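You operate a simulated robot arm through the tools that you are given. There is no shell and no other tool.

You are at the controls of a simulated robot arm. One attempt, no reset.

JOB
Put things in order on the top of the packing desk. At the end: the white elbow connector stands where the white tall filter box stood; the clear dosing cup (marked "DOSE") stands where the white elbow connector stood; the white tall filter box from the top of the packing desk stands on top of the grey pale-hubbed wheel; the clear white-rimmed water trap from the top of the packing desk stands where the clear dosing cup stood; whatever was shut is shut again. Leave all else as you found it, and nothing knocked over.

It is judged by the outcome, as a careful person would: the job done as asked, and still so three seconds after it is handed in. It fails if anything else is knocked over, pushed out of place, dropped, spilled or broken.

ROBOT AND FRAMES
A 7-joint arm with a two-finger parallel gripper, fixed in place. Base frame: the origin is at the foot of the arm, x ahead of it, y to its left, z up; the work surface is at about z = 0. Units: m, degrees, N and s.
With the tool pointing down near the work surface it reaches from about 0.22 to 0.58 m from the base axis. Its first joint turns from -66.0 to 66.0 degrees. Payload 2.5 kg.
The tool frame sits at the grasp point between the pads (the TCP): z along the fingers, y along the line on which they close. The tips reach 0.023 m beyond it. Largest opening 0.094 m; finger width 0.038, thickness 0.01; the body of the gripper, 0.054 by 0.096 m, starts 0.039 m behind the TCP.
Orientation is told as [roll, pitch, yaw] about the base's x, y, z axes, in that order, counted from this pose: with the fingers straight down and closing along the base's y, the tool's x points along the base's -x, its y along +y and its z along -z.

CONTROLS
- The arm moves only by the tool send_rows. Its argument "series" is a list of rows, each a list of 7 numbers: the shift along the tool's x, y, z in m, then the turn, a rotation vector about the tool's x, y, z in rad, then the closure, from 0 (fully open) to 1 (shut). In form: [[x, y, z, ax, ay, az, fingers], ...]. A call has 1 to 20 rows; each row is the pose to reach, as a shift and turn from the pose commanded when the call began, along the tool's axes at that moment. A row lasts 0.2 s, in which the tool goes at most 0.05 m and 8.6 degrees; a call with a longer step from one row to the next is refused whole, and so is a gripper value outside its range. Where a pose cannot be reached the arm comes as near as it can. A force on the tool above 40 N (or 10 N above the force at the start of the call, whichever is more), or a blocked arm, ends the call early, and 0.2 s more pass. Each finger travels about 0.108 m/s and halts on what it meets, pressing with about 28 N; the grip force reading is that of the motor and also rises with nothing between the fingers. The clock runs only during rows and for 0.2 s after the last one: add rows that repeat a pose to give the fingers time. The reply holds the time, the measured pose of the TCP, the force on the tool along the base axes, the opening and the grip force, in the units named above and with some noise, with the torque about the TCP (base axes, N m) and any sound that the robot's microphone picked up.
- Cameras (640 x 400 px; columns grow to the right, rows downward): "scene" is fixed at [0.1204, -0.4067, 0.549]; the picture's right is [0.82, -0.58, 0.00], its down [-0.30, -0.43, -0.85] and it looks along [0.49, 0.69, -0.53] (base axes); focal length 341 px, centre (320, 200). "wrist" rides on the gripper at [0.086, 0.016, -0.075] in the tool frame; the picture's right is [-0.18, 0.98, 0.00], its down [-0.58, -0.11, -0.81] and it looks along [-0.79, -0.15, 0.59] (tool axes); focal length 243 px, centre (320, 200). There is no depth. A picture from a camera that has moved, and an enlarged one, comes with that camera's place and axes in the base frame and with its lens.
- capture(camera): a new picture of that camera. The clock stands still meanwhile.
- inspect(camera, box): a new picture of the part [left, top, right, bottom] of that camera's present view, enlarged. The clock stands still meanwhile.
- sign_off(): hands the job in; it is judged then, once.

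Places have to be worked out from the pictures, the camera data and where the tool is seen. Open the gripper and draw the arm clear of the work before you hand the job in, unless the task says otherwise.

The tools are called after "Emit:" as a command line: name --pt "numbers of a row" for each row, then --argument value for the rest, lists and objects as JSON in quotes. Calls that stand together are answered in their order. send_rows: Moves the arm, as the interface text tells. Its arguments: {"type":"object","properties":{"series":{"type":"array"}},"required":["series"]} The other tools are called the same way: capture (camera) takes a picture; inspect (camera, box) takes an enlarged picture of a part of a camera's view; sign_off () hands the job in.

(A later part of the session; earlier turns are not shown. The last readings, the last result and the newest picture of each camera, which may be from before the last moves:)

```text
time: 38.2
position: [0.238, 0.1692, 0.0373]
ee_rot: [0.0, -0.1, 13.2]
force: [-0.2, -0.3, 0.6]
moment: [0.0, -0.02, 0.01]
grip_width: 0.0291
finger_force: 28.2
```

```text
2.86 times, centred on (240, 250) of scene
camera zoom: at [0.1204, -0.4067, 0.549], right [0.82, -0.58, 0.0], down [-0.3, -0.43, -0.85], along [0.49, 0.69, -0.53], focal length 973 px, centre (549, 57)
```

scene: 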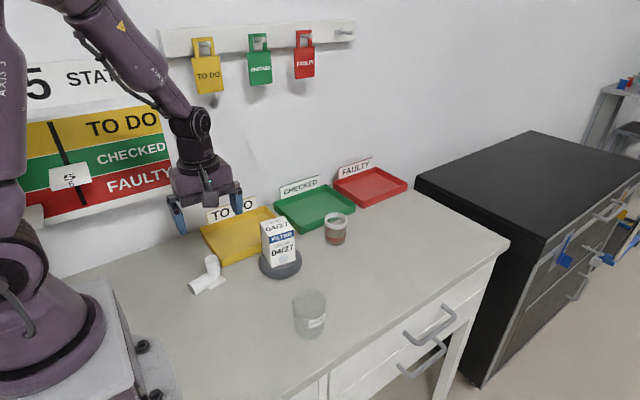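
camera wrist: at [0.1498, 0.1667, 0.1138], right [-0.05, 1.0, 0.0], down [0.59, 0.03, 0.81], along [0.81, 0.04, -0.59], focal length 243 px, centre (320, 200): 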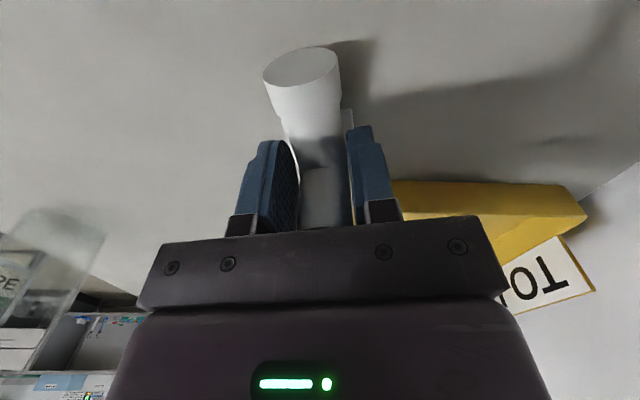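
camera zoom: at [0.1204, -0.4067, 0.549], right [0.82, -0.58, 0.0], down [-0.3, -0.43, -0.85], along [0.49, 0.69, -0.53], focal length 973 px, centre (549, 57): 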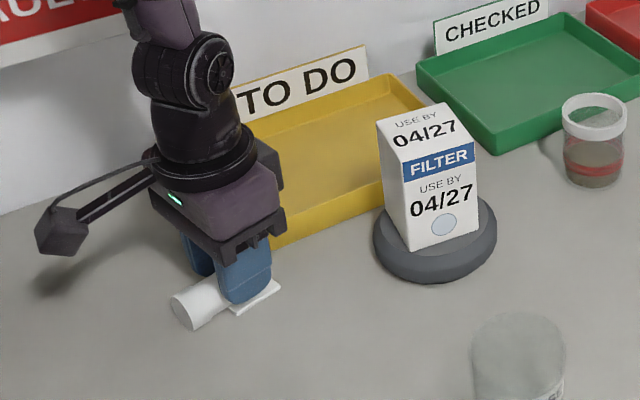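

The elbow is gripped at 0.029. I'll lift it slightly first and verify before travelling.

Emit:
send_rows --pt "0 0 -0.003 0 0 0 1" --pt "0 0 -0.008 0 0 0 1" --pt "0 0 -0.015 0 0 0 1" --pt "0 0 -0.025 0 0 0 1" --pt "0 0 -0.035 0 0 0 1" --pt "0 0 -0.035 0 0 0 1"

Emit:
capture --camera "wrist"

Emit:
inspect --camera "scene" --box '[160, 180, 320, 320]'

```text
time: 39.6
position: [0.239, 0.1702, 0.0737]
ee_rot: [0.0, 0.0, 13.2]
force: [0.5, -0.3, 0.6]
moment: [-0.01, 0.0, -0.02]
grip_width: 0.0293
finger_force: 27.7
```

```text
taken
camera wrist: at [0.1503, 0.1669, 0.1495], right [-0.05, 1.0, 0.0], down [0.59, 0.03, 0.81], along [0.81, 0.04, -0.59], focal length 243 px, centre (320, 200)
```

wrist: 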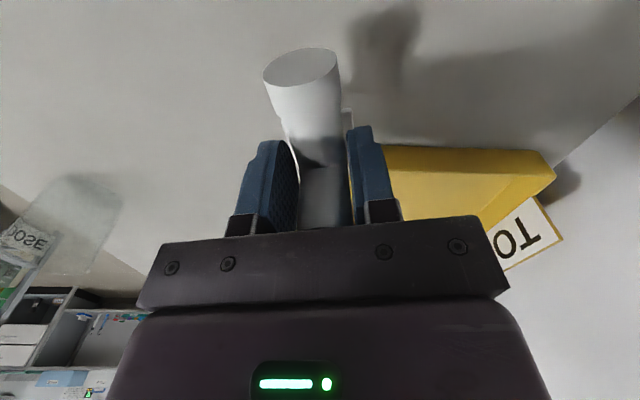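

```text
2.86 times, centred on (240, 250) of scene
camera zoom: at [0.1204, -0.4067, 0.549], right [0.82, -0.58, 0.0], down [-0.3, -0.43, -0.85], along [0.49, 0.69, -0.53], focal length 973 px, centre (549, 57)
```

zoom: 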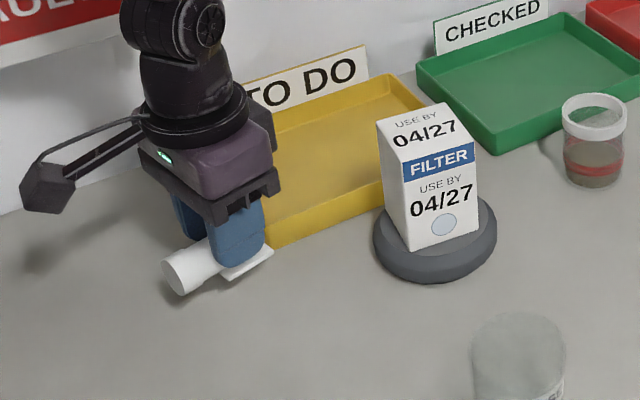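

The elbow is held level with the plate intact. I'm lifting to z≈0.195, so it passes above the box-on-wheel stack, then travelling to the old box spot.

Emit:
send_rows --pt "0 0 -0.015 0 0 0 1" --pt "0 0 -0.04 0 0 0 1" --pt "0 0 -0.07 0 0 0 1" --pt "0 0 -0.1 0 0 0 1" --pt "0 0 -0.118 0 0 0 1" --pt "0 0 -0.122 0 0 0 1" --pt "0 0 -0.122 0 0 0 1"

Emit:
send_rows --pt "-0.008 -0.009 0 0 0 0 1" --pt "-0.022 -0.025 0 0 0 0 1" --pt "-0.04 -0.0454 0 0 0 0 1" --pt "-0.06 -0.0681 0 0 0 0 1" --pt "-0.08 -0.0908 0 0 0 0 1" --pt "-0.1 -0.1134 0 0 0 0 1" --pt "-0.12 -0.1361 0 0 0 0 1" --pt "-0.14 -0.1588 0 0 0 0 1" --pt "-0.16 -0.1815 0 0 0 0 1" --pt "-0.18 -0.2042 0 0 0 0 1" --pt "-0.2 -0.2269 0 0 0 0 1" --pt "-0.218 -0.2473 0 0 0 0 1" --pt "-0.234 -0.2655 0 0 0 0 1" --pt "-0.245 -0.2779 0 0 0 0 1" --pt "-0.2523 -0.2862 0 0 0 0 1" --pt "-0.2523 -0.2862 0 0 0 0 1"

Emit:
capture --camera "scene"

Emit:
capture --camera "wrist"

```text
time: 41.2
position: [0.2375, 0.1713, 0.1957]
ee_rot: [-0.1, 0.0, 13.2]
force: [-0.5, 0.2, -0.8]
moment: [-0.04, 0.0, 0.01]
grip_width: 0.0293
finger_force: 28.7
```

```text
time: 44.6
position: [0.5493, -0.0504, 0.1944]
ee_rot: [0.1, 0.1, 13.2]
force: [0.1, 0.3, -0.9]
moment: [0.0, 0.0, 0.02]
grip_width: 0.0298
finger_force: 27.9
```

```text
taken
```

scene: 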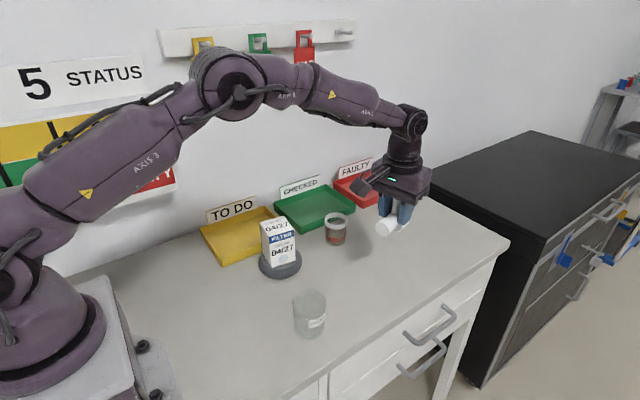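

```text
taken
camera wrist: at [0.4609, -0.0541, 0.2708], right [-0.05, 1.0, 0.0], down [0.59, 0.03, 0.81], along [0.81, 0.04, -0.59], focal length 243 px, centre (320, 200)
```

wrist: 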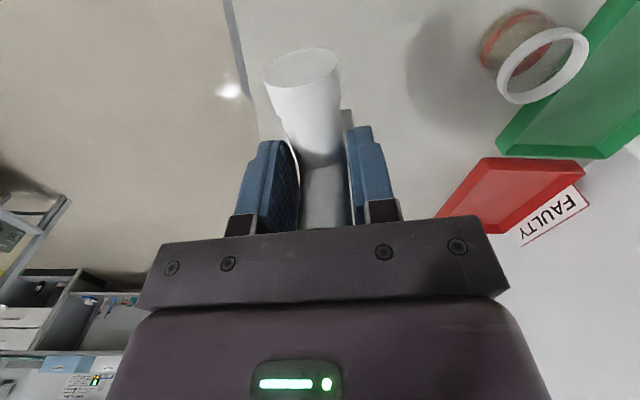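

The elbow is still held steadily above the target (0.549, -0.050). I'm lowering to about 7 mm above the desk.

Emit:
send_rows --pt "0 0 0.008 0 0 0 1" --pt "0 0 0.025 0 0 0 1" --pt "0 0 0.048 0 0 0 1" --pt "0 0 0.073 0 0 0 1" --pt "0 0 0.098 0 0 0 1" --pt "0 0 0.12 0 0 0 1" --pt "0 0 0.136 0 0 0 1" --pt "0 0 0.146 0 0 0 1" --pt "0 0 0.149 0 0 0 1" --pt "0 0 0.149 0 0 0 1"

Emit:
inspect --camera "scene" --box '[330, 200, 450, 310]'

```text
time: 46.8
position: [0.5497, -0.0504, 0.0448]
ee_rot: [0.0, 0.0, 13.1]
force: [-0.2, 0.1, 0.7]
moment: [-0.03, -0.02, 0.0]
grip_width: 0.0295
finger_force: 27.8
```

```text
3.64 times, centred on (390, 255) of scene
camera zoom: at [0.1204, -0.4067, 0.549], right [0.82, -0.58, 0.0], down [-0.3, -0.43, -0.85], along [0.49, 0.69, -0.53], focal length 1238 px, centre (66, 0)
```

zoom: 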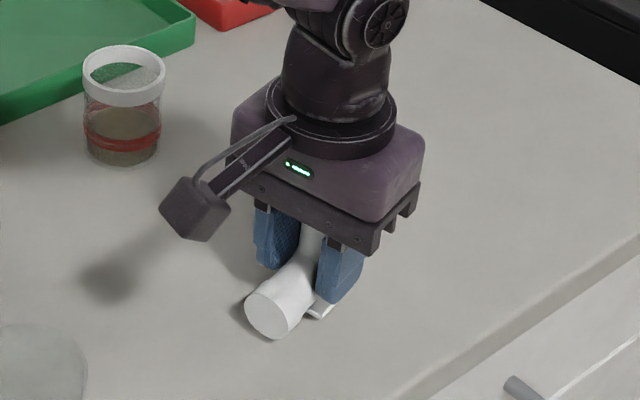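

The elbow is about 7 mm above the desk and level. I'm stepping down in small increments until contact shows.

Emit:
send_rows --pt "0 0 0.002 0 0 0 1" --pt "0 0 0.004 0 0 0 1" --pt "0 0 0.005 0 0 0 1" --pt "0 0 0.005 0 0 0 1"

Emit:
send_rows --pt "0 0 0.0007 0 0 0 1" --pt "0 0 0.0015 0 0 0 1" --pt "0 0 0.0015 0 0 0 1"

```text
time: 47.8
position: [0.5481, -0.0501, 0.0407]
ee_rot: [0.0, 0.0, 13.2]
force: [0.4, -0.2, 0.1]
moment: [0.0, -0.01, 0.01]
grip_width: 0.0295
finger_force: 28.0
```

```text
time: 48.6
position: [0.5503, -0.0491, 0.0401]
ee_rot: [0.0, 0.0, 13.1]
force: [0.7, 0.5, -0.2]
moment: [-0.01, -0.03, -0.01]
grip_width: 0.029
finger_force: 27.8
```

Emit:
send_rows --pt "0 0 0.0007 0 0 0 1" --pt "0 0 0.001 0 0 0 1" --pt "0 0 0.001 0 0 0 1"

Emit:
inspect --camera "scene" --box '[370, 240, 430, 300]'

```text
time: 49.4
position: [0.5477, -0.051, 0.0384]
ee_rot: [0.0, 0.0, 13.2]
force: [-0.7, -0.3, -0.2]
moment: [0.0, -0.02, 0.02]
grip_width: 0.029
finger_force: 27.6
```

```text
6.67 times, centred on (400, 270) of scene
camera zoom: at [0.1204, -0.4067, 0.549], right [0.82, -0.58, 0.0], down [-0.3, -0.43, -0.85], along [0.49, 0.69, -0.53], focal length 2271 px, centre (-213, -267)
```

zoom: 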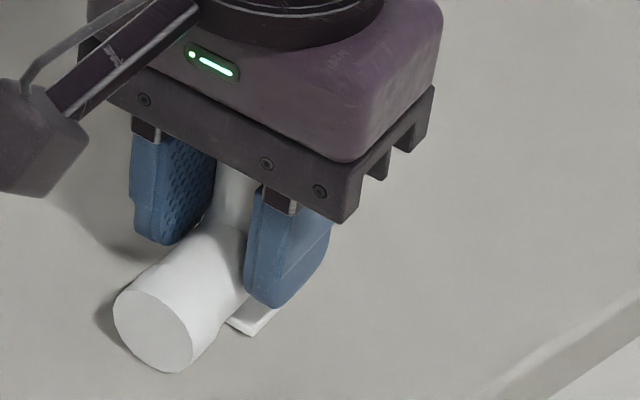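

Very close, but no contact force yet. I'll continue with sub-millimetre steps.

Emit:
send_rows --pt "0 0 0.0005 0 0 0 1" --pt "0 0 0.001 0 0 0 1" --pt "0 0 0.001 0 0 0 1"

Emit:
send_rows --pt "0 0 0.0005 0 0 0 1" --pt "0 0 0.0005 0 0 0 1"

```text
time: 50.2
position: [0.5492, -0.051, 0.0369]
ee_rot: [0.0, 0.0, 13.2]
force: [-0.1, -0.3, 0.1]
moment: [0.0, -0.05, 0.01]
grip_width: 0.0293
finger_force: 27.8
```

```text
time: 50.8
position: [0.5494, -0.0498, 0.0383]
ee_rot: [0.0, -0.1, 13.1]
force: [-1.3, 0.7, 5.1]
moment: [-0.01, 0.1, -0.03]
grip_width: 0.0294
finger_force: 28.2
```

Contact is light at 5 N, so I'm releasing the fingers gradually.

Emit:
send_rows --pt "0 0 0 0 0 0 0.7" --pt "0 0 0 0 0 0 0.66" --pt "0 0 0 0 0 0 0.62" --pt "0 0 0 0 0 0 0.55" --pt "0 0 0 0 0 0 0.4" --pt "0 0 0 0 0 0 0.2" --pt "0 0 0 0 0 0 0" --pt "0 0 0 0 0 0 0"

Emit:
send_rows --pt "0 0 -0.01 0 0 0 0" --pt "0 0 -0.03 0 0 0 0" --pt "0 0 -0.055 0 0 0 0" --pt "0 0 -0.085 0 0 0 0" --pt "0 0 -0.12 0 0 0 0" --pt "0 0 -0.155 0 0 0 0" --pt "0 0 -0.165 0 0 0 0" --pt "0 0 -0.165 0 0 0 0"

Emit:
capture --camera "wrist"

Emit:
inspect --camera "scene" --box '[280, 190, 440, 350]'

```text
time: 52.6
position: [0.549, -0.0492, 0.0369]
ee_rot: [0.0, 0.1, 13.2]
force: [1.1, -0.6, -0.9]
moment: [-0.03, 0.02, 0.01]
grip_width: 0.094
finger_force: 0.1
```

```text
time: 54.4
position: [0.5502, -0.0506, 0.2025]
ee_rot: [0.0, -0.1, 13.3]
force: [0.6, -0.9, -0.9]
moment: [-0.02, -0.03, 0.0]
grip_width: 0.094
finger_force: 0.2
```

```text
taken
camera wrist: at [0.4613, -0.0544, 0.2784], right [-0.05, 1.0, 0.0], down [0.59, 0.03, 0.81], along [0.81, 0.04, -0.59], focal length 243 px, centre (320, 200)
```

wrist: 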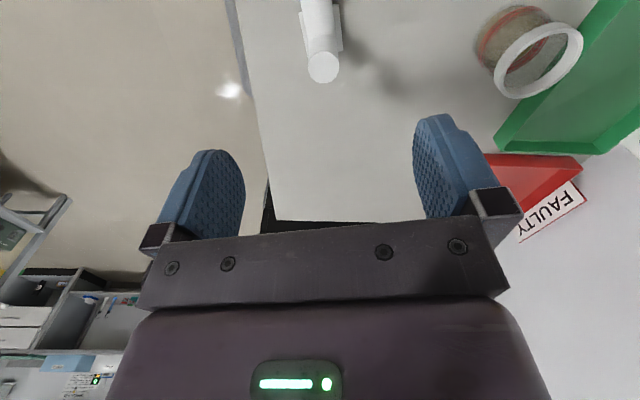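

```text
2.50 times, centred on (360, 270) of scene
camera zoom: at [0.1204, -0.4067, 0.549], right [0.82, -0.58, 0.0], down [-0.3, -0.43, -0.85], along [0.49, 0.69, -0.53], focal length 852 px, centre (220, 25)
```

zoom: 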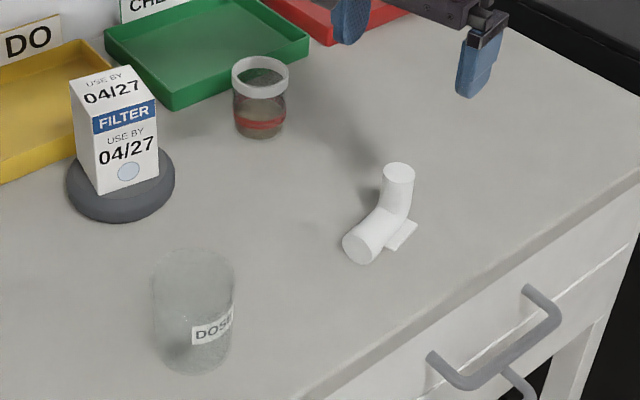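

The elbow stands upright where the box was. Next is the dosing cup: I'm moving above it at z≈0.17, yaw 25°, to refine its position with the wrist camera.

Emit:
send_rows --pt "0.02 0.0045 0 0 0 -0.02 0" --pt "0.05 0.0112 0 0 0 -0.05 0" --pt "0.085 0.019 0 0 0 -0.09 0" --pt "0.12 0.0268 0 0 0 -0.12 0" --pt "0.155 0.0346 0.01 0 0 -0.16 0" --pt "0.185 0.0413 0.02 0 0 -0.19 0" --pt "0.2001 0.0447 0.03 0 0 -0.204 0" --pt "0.2001 0.0447 0.03 0 0 -0.204 0"

Emit:
capture --camera "wrist"

Emit:
inspect --camera "wrist" --box '[240, 0, 400, 120]'

Emit:
inspect --camera "scene" --box '[260, 190, 380, 350]'

```text
time: 56.2
position: [0.3439, -0.0539, 0.1718]
ee_rot: [0.1, 0.0, 24.9]
force: [0.0, -0.7, -0.2]
moment: [0.02, 0.0, 0.01]
grip_width: 0.094
finger_force: 0.0
```

```text
taken
camera wrist: at [0.2584, -0.0744, 0.2484], right [-0.25, 0.97, 0.0], down [0.57, 0.15, 0.81], along [0.78, 0.2, -0.59], focal length 243 px, centre (320, 200)
```

wrist: 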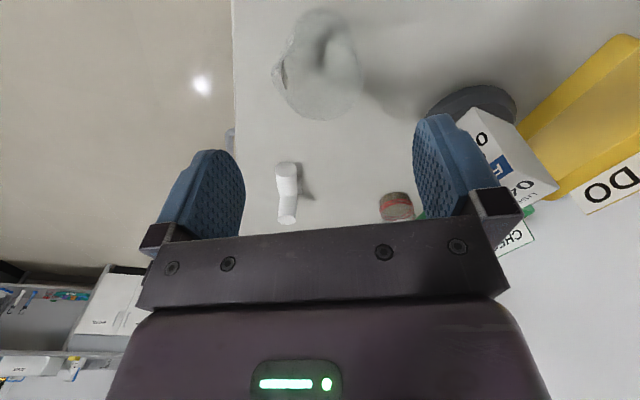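

```text
3.33 times, centred on (320, 60) of wrist
camera zoom: at [0.2584, -0.0744, 0.2484], right [-0.25, 0.97, 0.0], down [0.57, 0.15, 0.81], along [0.78, 0.2, -0.59], focal length 809 px, centre (320, 667)
```

zoom: 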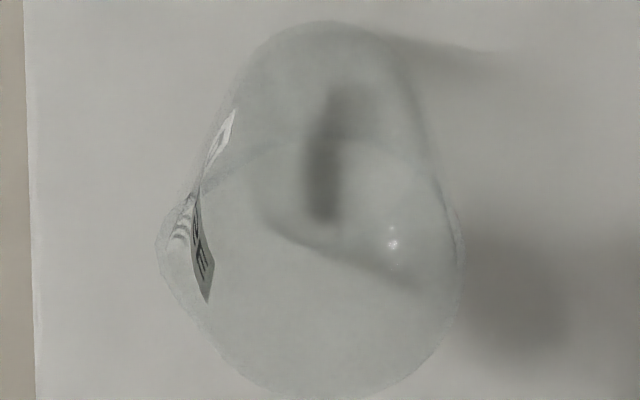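

```text
2.50 times, centred on (320, 270) of scene
camera zoom: at [0.1204, -0.4067, 0.549], right [0.82, -0.58, 0.0], down [-0.3, -0.43, -0.85], along [0.49, 0.69, -0.53], focal length 852 px, centre (320, 25)
```

zoom: 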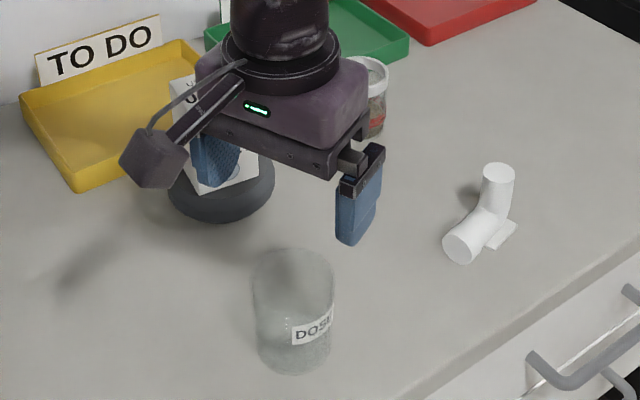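

The cup is centred at about (0.347, -0.0525), with a 0.058 top and a slight taper, and it looks empty. I'm descending to z≈0.045 around it and closing.

Emit:
send_rows --pt "-0.0026 0 0.02 0 0 0 0" --pt "-0.0026 0 0.045 0 0 0 0" --pt "-0.0026 0 0.07 0 0 0 0" --pt "-0.0026 0 0.095 0 0 0 0" --pt "-0.0026 0 0.115 0 0 0 0" --pt "-0.0026 0 0.126 0 0 0 0" --pt "-0.0026 0 0.126 0 0 0 0"

Emit:
capture --camera "wrist"

Emit:
inspect --camera "scene" --box '[260, 220, 380, 350]'

```text
time: 57.8
position: [0.3462, -0.0504, 0.0466]
ee_rot: [0.1, -0.1, 25.0]
force: [0.0, 0.3, -0.5]
moment: [-0.03, -0.01, 0.02]
grip_width: 0.094
finger_force: 0.0
```

```text
taken
camera wrist: at [0.2613, -0.0726, 0.1226], right [-0.25, 0.97, 0.0], down [0.57, 0.15, 0.81], along [0.78, 0.2, -0.59], focal length 243 px, centre (320, 200)
```

wrist: 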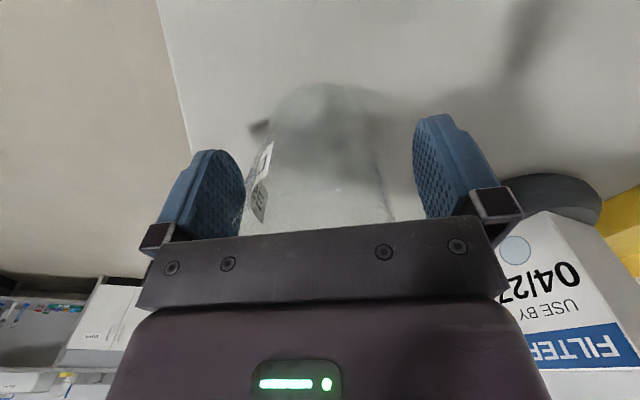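

```text
3.08 times, centred on (320, 285) of scene
camera zoom: at [0.1204, -0.4067, 0.549], right [0.82, -0.58, 0.0], down [-0.3, -0.43, -0.85], along [0.49, 0.69, -0.53], focal length 1048 px, centre (320, -62)
```

zoom: 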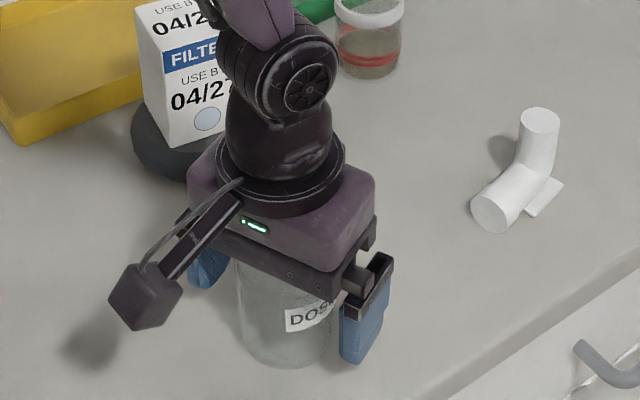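

The cup is centred between the fingers, so I'm closing gently and then test-lifting a few mm.

Emit:
send_rows --pt "0 0 0 0 0 0 0.15" --pt "0 0 0 0 0 0 0.28" --pt "0 0 0 0 0 0 0.34" --pt "0 0 0 0 0 0 0.4" --pt "0 0 0 0 0 0 0.46" --pt "0 0 0 0 0 0 0.6" --pt "0 0 0 0 0 0 1" --pt "0 0 0 0 0 0 1"

Emit:
send_rows --pt "0 0 -0.002 0 0 0 1" --pt "0 0 -0.005 0 0 0 1" --pt "0 0 -0.01 0 0 0 1" --pt "0 0 -0.016 0 0 0 1" --pt "0 0 -0.02 0 0 0 1" --pt "0 0 -0.02 0 0 0 1"

Emit:
capture --camera "wrist"

Emit:
inspect --camera "scene" --box '[260, 220, 380, 350]'

```text
time: 59.6
position: [0.3479, -0.0516, 0.0464]
ee_rot: [0.0, 0.0, 24.9]
force: [0.1, 0.9, 0.2]
moment: [0.05, 0.03, 0.0]
grip_width: 0.0565
finger_force: 28.2
```

```text
time: 61.0
position: [0.3462, -0.0526, 0.0652]
ee_rot: [0.0, 0.0, 24.9]
force: [0.8, 0.1, 0.3]
moment: [0.01, -0.03, -0.02]
grip_width: 0.0563
finger_force: 27.6
```

```text
taken
camera wrist: at [0.2612, -0.073, 0.1422], right [-0.25, 0.97, 0.0], down [0.57, 0.15, 0.81], along [0.78, 0.2, -0.59], focal length 243 px, centre (320, 200)
```

wrist: 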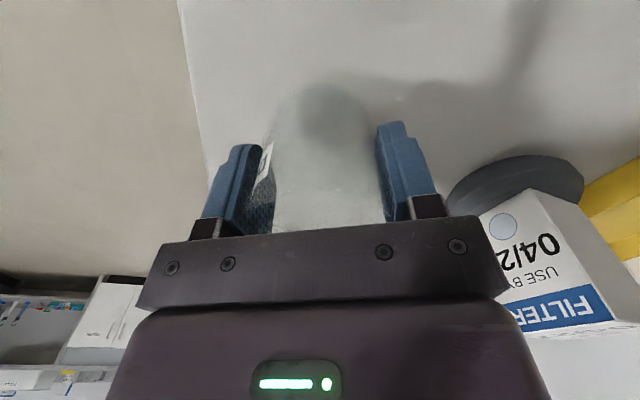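

```text
3.08 times, centred on (320, 285) of scene
camera zoom: at [0.1204, -0.4067, 0.549], right [0.82, -0.58, 0.0], down [-0.3, -0.43, -0.85], along [0.49, 0.69, -0.53], focal length 1048 px, centre (320, -62)
```

zoom: 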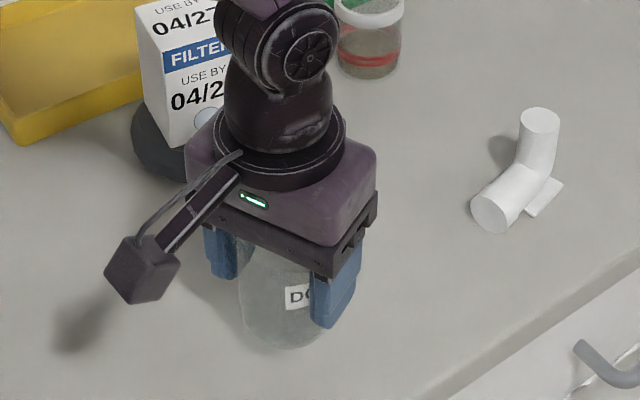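

The cup is lifted, as its base rose with the gripper. I'm raising it to z≈0.19 and carrying it to the elbow's old spot at about (0.241, 0.172).

Emit:
send_rows --pt "0 0 -0.01 0 0 0 1" --pt "0 0 -0.03 0 0 0 1" --pt "0 0 -0.055 0 0 0 1" --pt "0 0 -0.08 0 0 0 1" --pt "0 0 -0.105 0 0 0 1" --pt "0 0 -0.12 0 0 0 1" --pt "0 0.006 -0.125 0 0 0 1" --pt "0 0.02 -0.125 0 0 0 1" --pt "0 0.042 -0.125 0 0 0 1" --pt "0 0.067 -0.125 0 0 0 1" --pt "0.001 0.092 -0.125 0 0 0 1" --pt "0.001 0.117 -0.125 0 0 0 1" --pt "0.001 0.142 -0.125 0 0 0 1" --pt "0.001 0.167 -0.125 0 0 0 1" --pt "0.001 0.192 -0.125 0 0 0 1" --pt "0.0015 0.215 -0.125 0 0 0 1" --pt "0.0015 0.234 -0.125 0 0 0 1" --pt "0.0015 0.244 -0.125 0 0 0 1" --pt "0.0015 0.2483 -0.125 0 0 0 1" --pt "0.0015 0.2483 -0.125 0 0 0 1"

Emit:
capture --camera "wrist"

Emit:
capture --camera "scene"

```text
time: 65.2
position: [0.2408, 0.1725, 0.1921]
ee_rot: [0.0, 0.0, 24.9]
force: [0.0, -0.1, -0.2]
moment: [-0.01, 0.01, -0.01]
grip_width: 0.0563
finger_force: 28.1
```

```text
taken
camera wrist: at [0.1555, 0.1516, 0.2673], right [-0.25, 0.97, 0.0], down [0.57, 0.15, 0.81], along [0.78, 0.2, -0.59], focal length 243 px, centre (320, 200)
```

wrist: 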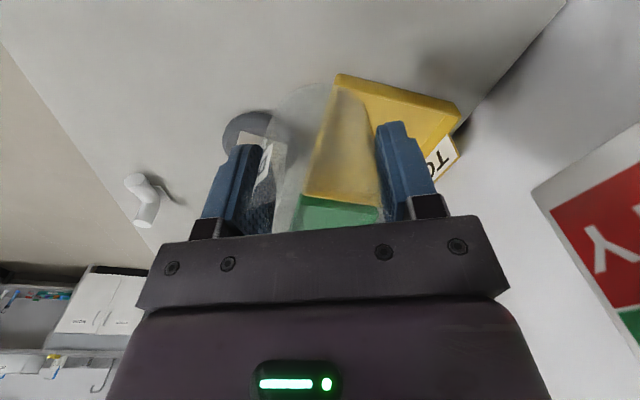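

```text
taken
```

scene: 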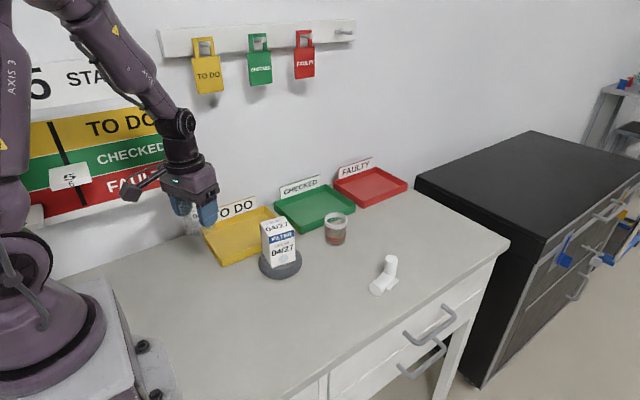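

The cup is over the target and the tray corner is at about (0.268, 0.200), leaving roughly 1 cm clearance. I'll shift 2–3 mm away from the tray and lower to about 6 mm above the desk.

Emit:
send_rows --pt "0.001 0 0.008 0 0 0 1" --pt "0.0026 -0.001 0.025 0 0 0 1" --pt "0.0026 -0.001 0.045 0 0 0 1" --pt "0.0026 -0.001 0.068 0 0 0 1" --pt "0.0026 -0.001 0.09 0 0 0 1" --pt "0.0026 -0.001 0.11 0 0 0 1" --pt "0.0026 -0.001 0.126 0 0 0 1" --pt "0.0026 -0.001 0.136 0 0 0 1" --pt "0.0026 -0.001 0.14 0 0 0 1" --pt "0.0026 -0.001 0.14 0 0 0 1"

Emit:
inspect --camera "scene" --box '[160, 190, 310, 320]'

Emit:
capture --camera "wrist"

```text
time: 67.4
position: [0.2389, 0.1718, 0.0503]
ee_rot: [-0.1, 0.1, 25.0]
force: [-0.1, 0.4, -0.3]
moment: [0.0, -0.01, 0.0]
grip_width: 0.0563
finger_force: 27.9
```

```text
3.08 times, centred on (235, 255) of scene
camera zoom: at [0.1204, -0.4067, 0.549], right [0.82, -0.58, 0.0], down [-0.3, -0.43, -0.85], along [0.49, 0.69, -0.53], focal length 1048 px, centre (582, 31)
```

zoom: 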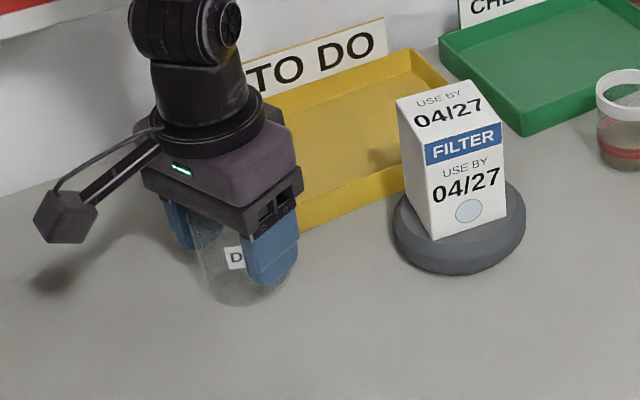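

```text
taken
camera wrist: at [0.1534, 0.1495, 0.127], right [-0.25, 0.97, 0.0], down [0.57, 0.15, 0.81], along [0.78, 0.2, -0.59], focal length 243 px, centre (320, 200)
```

wrist: 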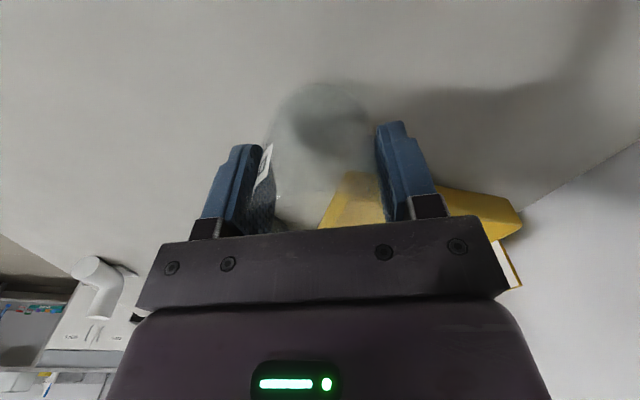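

The cup is a few mm above the desk and clear of the tray. I'm stepping down gently until contact.

Emit:
send_rows --pt "0 0 0.0015 0 0 0 1" --pt "0 0 0.003 0 0 0 1" --pt "0 0 0.0035 0 0 0 1" --pt "0 0 0.0035 0 0 0 1"

Emit:
send_rows --pt "0 0 0.0005 0 0 0 1" --pt "0 0 0.001 0 0 0 1" --pt "0 0 0.001 0 0 0 1"

```text
time: 68.4
position: [0.2375, 0.1712, 0.0473]
ee_rot: [0.1, 0.0, 24.9]
force: [-0.1, 0.3, 0.1]
moment: [-0.03, -0.02, 0.0]
grip_width: 0.0565
finger_force: 27.6
```

```text
time: 69.2
position: [0.2392, 0.1709, 0.0474]
ee_rot: [0.0, 0.0, 24.9]
force: [-0.5, -1.0, 0.3]
moment: [0.0, -0.02, 0.01]
grip_width: 0.0563
finger_force: 28.2
```

Emit:
send_rows --pt "0 0 0.0005 0 0 0 1" --pt "0 0 0.0008 0 0 0 1" --pt "0 0 0.0008 0 0 0 1"

Emit:
send_rows --pt "0 0 0.0004 0 0 0 1" --pt "0 0 0.0006 0 0 0 1" --pt "0 0 0.0006 0 0 0 1"

```text
time: 70.0
position: [0.2394, 0.171, 0.0455]
ee_rot: [0.0, -0.1, 24.8]
force: [-4.7, -0.4, 21.4]
moment: [-0.03, 0.03, 0.0]
grip_width: 0.0565
finger_force: 28.0
```

```text
time: 70.8
position: [0.2395, 0.1715, 0.0443]
ee_rot: [0.0, 0.0, 25.0]
force: [-0.5, 1.0, 22.4]
moment: [0.06, -0.19, -0.02]
grip_width: 0.0562
finger_force: 27.7
```

Contact at about 22 N. I'll ease up slightly and release the cup gradually.

Emit:
send_rows --pt "0 0 -0.0005 0 0 0 1" --pt "0 0 -0.0008 0 0 0 1" --pt "0 0 -0.0008 0 0 0 1"

Emit:
send_rows --pt "0 0 0 0 0 0 0.44" --pt "0 0 0 0 0 0 0.4" --pt "0 0 0 0 0 0 0.37" --pt "0 0 0 0 0 0 0.32" --pt "0 0 0 0 0 0 0.25" --pt "0 0 0 0 0 0 0.12" --pt "0 0 0 0 0 0 0" --pt "0 0 0 0 0 0 0"

Emit:
inspect --camera "scene" --box '[160, 190, 310, 320]'

Emit:
capture --camera "wrist"

```text
time: 71.6
position: [0.238, 0.1706, 0.0465]
ee_rot: [0.1, 0.1, 24.9]
force: [2.1, 0.4, 3.3]
moment: [0.07, -0.14, 0.01]
grip_width: 0.0564
finger_force: 27.7
```

```text
time: 73.4
position: [0.2378, 0.1713, 0.0461]
ee_rot: [0.0, 0.0, 25.0]
force: [1.0, -0.5, 0.3]
moment: [0.0, -0.02, 0.01]
grip_width: 0.0938
finger_force: 0.1
```

```text
3.08 times, centred on (235, 255) of scene
camera zoom: at [0.1204, -0.4067, 0.549], right [0.82, -0.58, 0.0], down [-0.3, -0.43, -0.85], along [0.49, 0.69, -0.53], focal length 1048 px, centre (582, 31)
```

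zoom: 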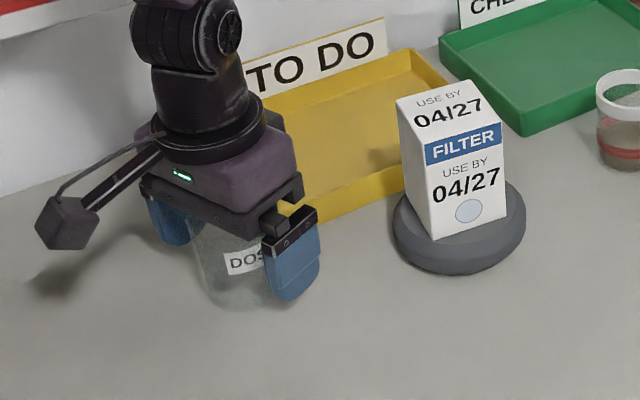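

```text
taken
camera wrist: at [0.1531, 0.1497, 0.1221], right [-0.25, 0.97, 0.0], down [0.57, 0.15, 0.81], along [0.78, 0.2, -0.59], focal length 243 px, centre (320, 200)
```

wrist: 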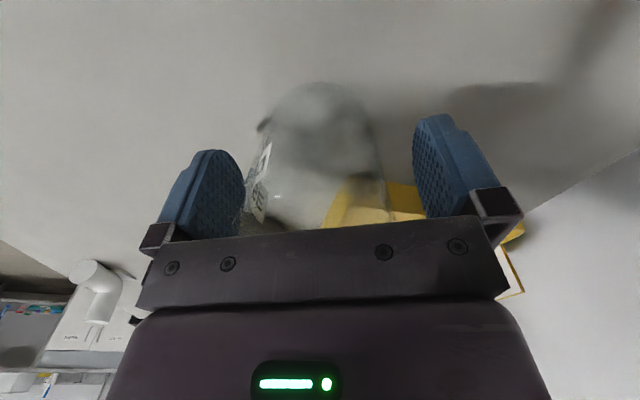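

The cup stands freely between the open fingers. I'm rising straight up.

Emit:
send_rows --pt "0 0 -0.01 0 0 0 0" --pt "0 0 -0.03 0 0 0 0" --pt "0 0 -0.055 0 0 0 0" --pt "0 0 -0.085 0 0 0 0" --pt "0 0 -0.12 0 0 0 0" --pt "0 0 -0.155 0 0 0 0" --pt "0 0 -0.19 0 0 0 0" --pt "0 0 -0.195 0 0 0 0" --pt "0 0 -0.195 0 0 0 0"

Emit:
inspect --camera "scene" --box '[160, 190, 310, 320]'

Emit:
capture --camera "scene"

```text
time: 75.4
position: [0.2388, 0.1712, 0.2402]
ee_rot: [0.0, -0.1, 24.9]
force: [0.3, -0.8, -0.2]
moment: [0.02, 0.0, -0.02]
grip_width: 0.0941
finger_force: 0.1
```

```text
3.08 times, centred on (235, 255) of scene
camera zoom: at [0.1204, -0.4067, 0.549], right [0.82, -0.58, 0.0], down [-0.3, -0.43, -0.85], along [0.49, 0.69, -0.53], focal length 1048 px, centre (582, 31)
```

zoom: 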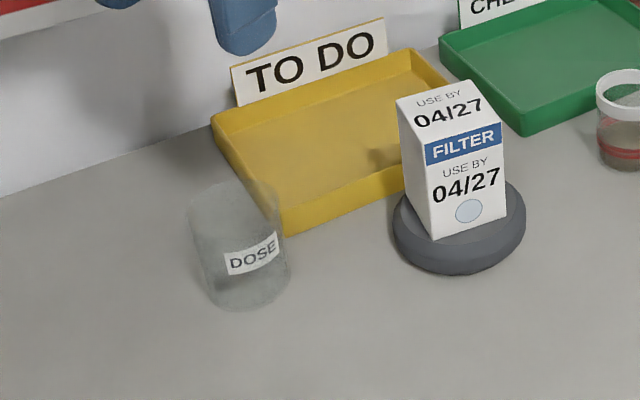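

```text
taken
```

scene: 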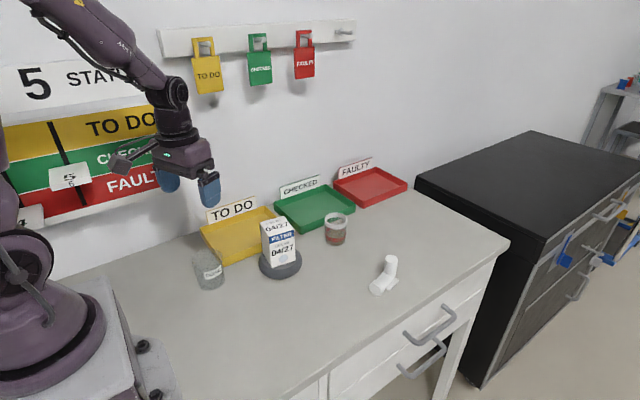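

The cup stands at about (0.238, 0.170) and everything else looks undisturbed. Next is the water trap at about (0.548, 0.130). I'll cross high over the stack and arrive with yaw 60° so the wrist camera stays clear of the box on the wheel.

Emit:
send_rows --pt "-0.012 -0.0077 0 0 0 -0.04 0" --pt "-0.036 -0.023 0 0 0 -0.1 0" --pt "-0.064 -0.0409 0 0 0 -0.16 0" --pt "-0.092 -0.0588 0 0 0 -0.22 0" --pt "-0.12 -0.0767 0 0 0 -0.28 0" --pt "-0.148 -0.0945 0 0 0 -0.34 0" --pt "-0.176 -0.1124 0 0 0 -0.4 0" --pt "-0.204 -0.1303 0 0 0 -0.46 0" --pt "-0.23 -0.1469 0.01 0 0 -0.52 0" --pt "-0.25 -0.1597 0.03 0 0 -0.57 0" --pt "-0.26 -0.1661 0.05 0 0 -0.6 0" --pt "-0.2627 -0.1678 0.07 0 0 -0.611 0" --pt "-0.2627 -0.1678 0.07 0 0 -0.611 0"

Emit:
capture --camera "wrist"

Emit:
inspect --camera "wrist" --box '[240, 0, 400, 120]'

Emit:
capture --camera "scene"

```text
time: 78.2
position: [0.5481, 0.1301, 0.1707]
ee_rot: [-0.1, 0.0, 59.9]
force: [0.0, 0.1, -0.4]
moment: [0.04, -0.03, -0.02]
grip_width: 0.0938
finger_force: 0.1
```

```text
taken
camera wrist: at [0.4906, 0.0637, 0.2471], right [-0.76, 0.65, 0.0], down [0.39, 0.45, 0.81], along [0.53, 0.61, -0.59], focal length 243 px, centre (320, 200)
```

wrist: 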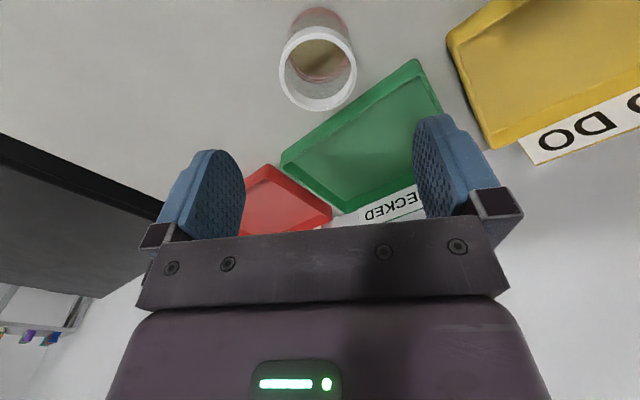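

```text
3.33 times, centred on (320, 60) of wrist
camera zoom: at [0.4906, 0.0637, 0.2471], right [-0.76, 0.65, 0.0], down [0.39, 0.45, 0.81], along [0.53, 0.61, -0.59], focal length 809 px, centre (320, 667)
```

zoom: 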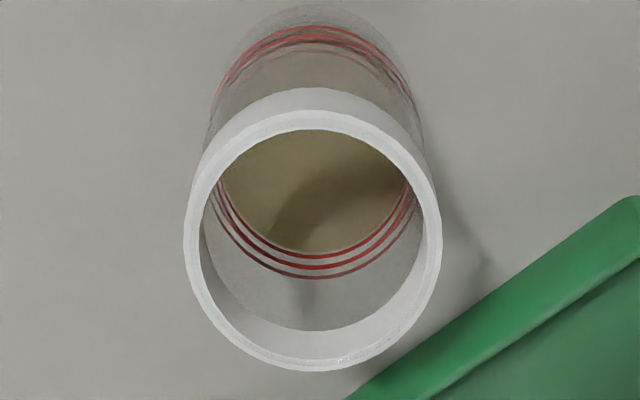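

```text
taken
```

scene: 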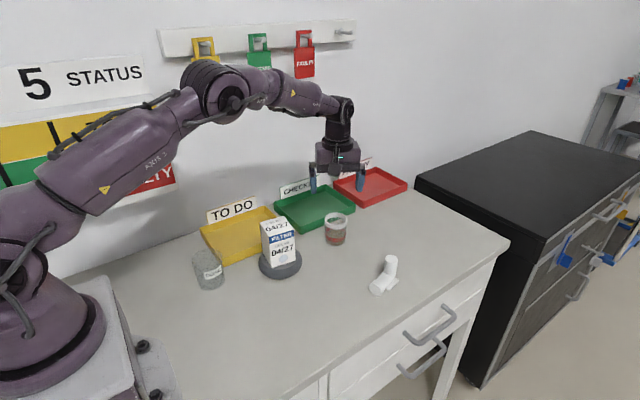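

The trap rim centre is at (0.549, 0.130), its top at z≈0.067, and the gripper is centred to within about 1 mm. I'm descending to TCP z≈0.056, level with the rim.

Emit:
send_rows --pt "0 -0.001 0.02 0 0 0 0" --pt "0 -0.001 0.045 0 0 0 0" --pt "0 -0.001 0.07 0 0 0 0" --pt "0 -0.001 0.092 0 0 0 0" --pt "0 -0.001 0.108 0 0 0 0" --pt "0 -0.001 0.1147 0 0 0 0" --pt "0 -0.001 0.1147 0 0 0 0"

Emit:
capture --camera "wrist"

Emit:
inspect --camera "scene" --box '[270, 150, 410, 280]'

```text
time: 79.8
position: [0.5477, 0.1293, 0.0568]
ee_rot: [0.0, -0.1, 59.9]
force: [0.0, 1.0, -0.8]
moment: [-0.01, 0.04, 0.01]
grip_width: 0.0939
finger_force: 0.0
```

```text
taken
camera wrist: at [0.4908, 0.0625, 0.1324], right [-0.76, 0.65, 0.0], down [0.39, 0.45, 0.81], along [0.53, 0.61, -0.59], focal length 243 px, centre (320, 200)
```

wrist: 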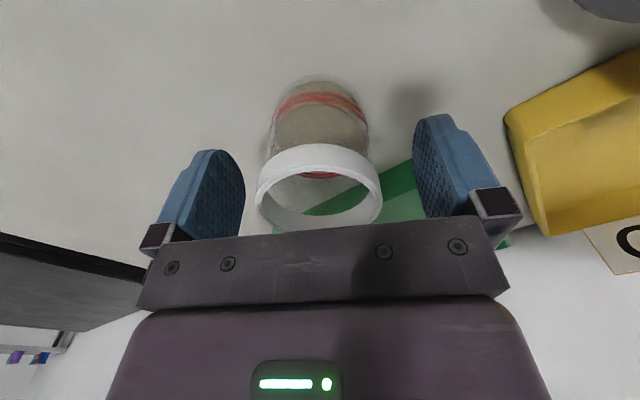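

```text
3.08 times, centred on (340, 215) of scene
camera zoom: at [0.1204, -0.4067, 0.549], right [0.82, -0.58, 0.0], down [-0.3, -0.43, -0.85], along [0.49, 0.69, -0.53], focal length 1048 px, centre (258, 154)
```

zoom: 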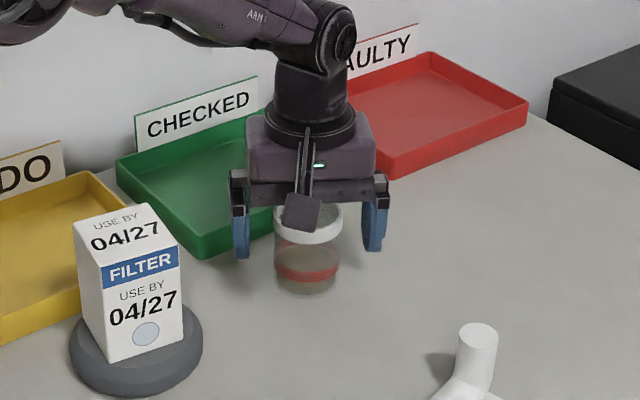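

The rim sits centred between the pads. I'm closing gradually to grip it.

Emit:
send_rows --pt "0 0 0 0 0 0 0.15" --pt "0 0 0 0 0 0 0.28" --pt "0 0 0 0 0 0 0.34" --pt "0 0 0 0 0 0 0.38" --pt "0 0 0 0 0 0 0.42" --pt "0 0 0 0 0 0 0.5" --pt "0 0 0 0 0 0 1" --pt "0 0 0 0 0 0 1" --pt "0 0 0 0 0 0 1"

Emit:
capture --camera "wrist"

```text
time: 81.8
position: [0.548, 0.1287, 0.0559]
ee_rot: [-0.1, 0.0, 59.8]
force: [-0.5, -1.1, 0.4]
moment: [0.04, 0.02, 0.03]
grip_width: 0.0525
finger_force: 28.7
```

```text
taken
camera wrist: at [0.4908, 0.0625, 0.1326], right [-0.76, 0.65, 0.0], down [0.39, 0.45, 0.81], along [0.53, 0.61, -0.59], focal length 243 px, centre (320, 200)
```

wrist: 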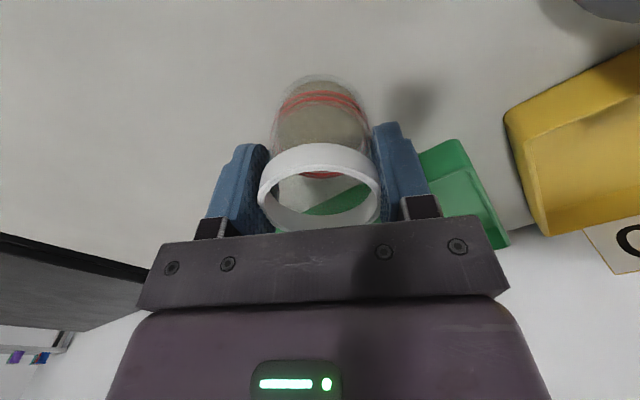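

The trap is gripped at 0.0525. I'm doing a slow test lift of a few mm and checking.

Emit:
send_rows --pt "0 0 -0.001 0 0 0 1" --pt "0 0 -0.003 0 0 0 1" --pt "0 0 -0.006 0 0 0 1" --pt "0 0 -0.008 0 0 0 1" --pt "0 0 -0.008 0 0 0 1"

Emit:
capture --camera "wrist"

Emit:
inspect --camera "scene" --box '[270, 150, 410, 280]'

```text
time: 83.0
position: [0.5493, 0.1286, 0.0649]
ee_rot: [-0.1, 0.0, 59.9]
force: [-1.1, -0.2, -1.4]
moment: [-0.04, 0.02, 0.04]
grip_width: 0.0527
finger_force: 27.9
```

```text
taken
camera wrist: at [0.491, 0.0624, 0.1406], right [-0.76, 0.65, 0.0], down [0.39, 0.45, 0.81], along [0.53, 0.61, -0.59], focal length 243 px, centre (320, 200)
```

wrist: 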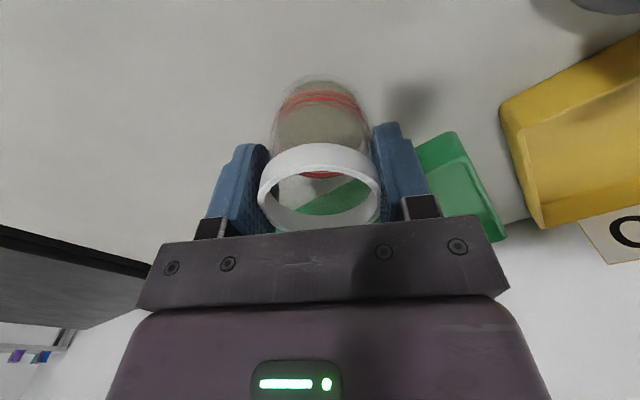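

```text
3.08 times, centred on (340, 215) of scene
camera zoom: at [0.1204, -0.4067, 0.549], right [0.82, -0.58, 0.0], down [-0.3, -0.43, -0.85], along [0.49, 0.69, -0.53], focal length 1048 px, centre (258, 154)
```

zoom: 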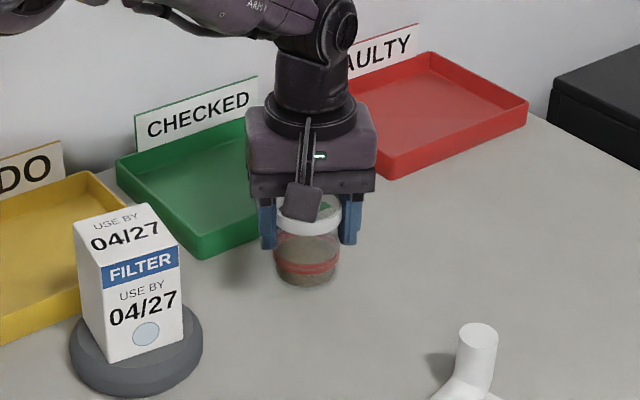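

The trap is held upright about 8 mm off the desk. I'm lifting it gently to z≈0.18.

Emit:
send_rows --pt "0 0 -0.003 0 0 0 1" --pt "0 0 -0.009 0 0 0 1" --pt "0 0 -0.018 0 0 0 1" --pt "0 0 -0.03 0 0 0 1" --pt "0 0 -0.044 0 0 0 1" --pt "0 0 -0.058 0 0 0 1" --pt "0 0 -0.072 0 0 0 1" --pt "0 0 -0.086 0 0 0 1" --pt "0 0 -0.098 0 0 0 1" --pt "0 0 -0.107 0 0 0 1" --pt "0 0 -0.113 0 0 0 1" --pt "0 0 -0.115 0 0 0 1" --pt "0 0 -0.115 0 0 0 1"

Emit:
capture --camera "wrist"

```text
time: 85.8
position: [0.5489, 0.1312, 0.1797]
ee_rot: [0.0, 0.0, 59.9]
force: [-0.5, 0.4, -1.2]
moment: [0.0, 0.01, 0.0]
grip_width: 0.0524
finger_force: 27.6
```

```text
taken
camera wrist: at [0.4911, 0.0627, 0.2555], right [-0.76, 0.65, 0.0], down [0.39, 0.45, 0.81], along [0.53, 0.61, -0.59], focal length 243 px, centre (320, 200)
```

wrist: 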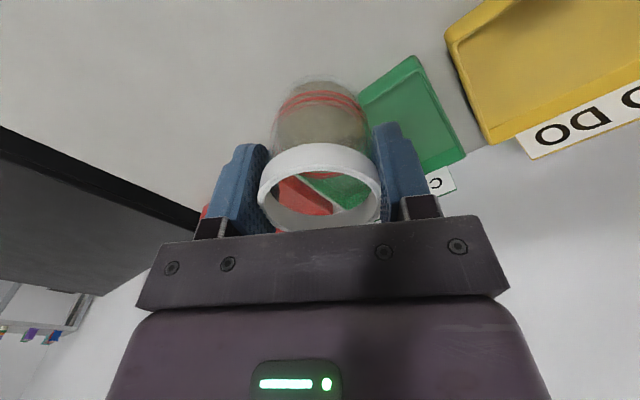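

The trap is secure and unchanged in the grip. I'm moving smoothly towards the cup's old spot (0.347, -0.0525).

Emit:
send_rows --pt "0.003 0.001 0 0 0 0 1" --pt "0.01 0.0032 0 0 0 0 1" --pt "0.021 0.0068 0 0 0 0 1" --pt "0.036 0.0116 0 0 0 0 1" --pt "0.053 0.0171 0 0 0 0 1" --pt "0.071 0.0229 0 0 0 0 1" --pt "0.089 0.0287 0 0 0 0 1" --pt "0.107 0.0345 0 0 0 0 1" --pt "0.125 0.0403 0 0 0 0 1" --pt "0.143 0.0461 0 0 0 0 1" --pt "0.161 0.052 0 0 0 0 1" --pt "0.179 0.0578 0 0 0 0 1" --pt "0.197 0.0636 0 0 0 0 1" --pt "0.214 0.0691 0 0 0 0 1" --pt "0.229 0.0739 0 0 0 0 1" --pt "0.242 0.0781 0 0 0 0 1" --pt "0.251 0.081 0 0 0 0 1" --pt "0.256 0.0826 0 0 0 0 1" --pt "0.2581 0.0833 0 0 0 0 1" --pt "0.2581 0.0833 0 0 0 0 1"

Emit:
capture --camera "wrist"

Emit:
capture --camera "scene"

```text
time: 90.0
position: [0.3472, -0.0528, 0.1804]
ee_rot: [-0.1, 0.1, 59.9]
force: [0.1, 0.1, -0.7]
moment: [0.04, -0.02, 0.01]
grip_width: 0.0524
finger_force: 28.0
```

```text
taken
camera wrist: at [0.2894, -0.1187, 0.2559], right [-0.76, 0.65, 0.0], down [0.39, 0.45, 0.81], along [0.53, 0.61, -0.59], focal length 243 px, centre (320, 200)
```

wrist: 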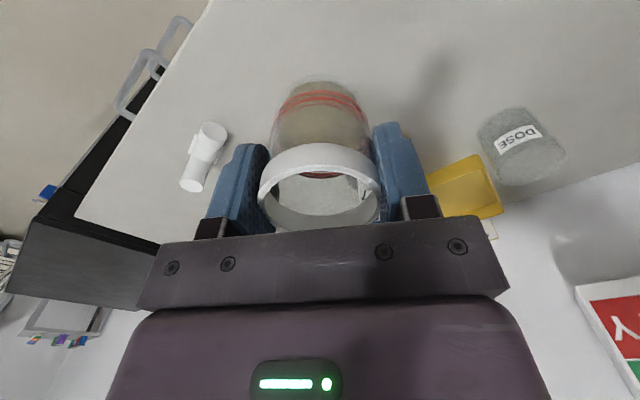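

```text
taken
```

scene: 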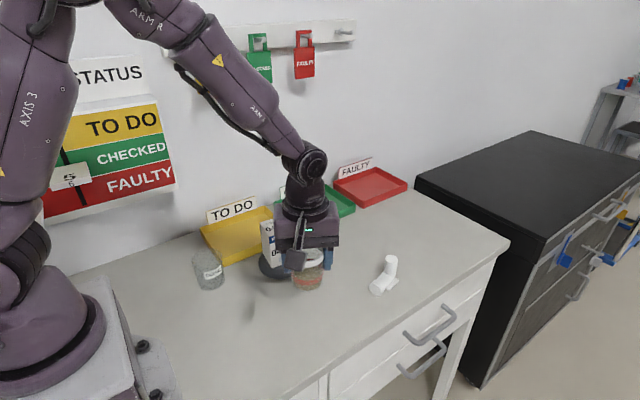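

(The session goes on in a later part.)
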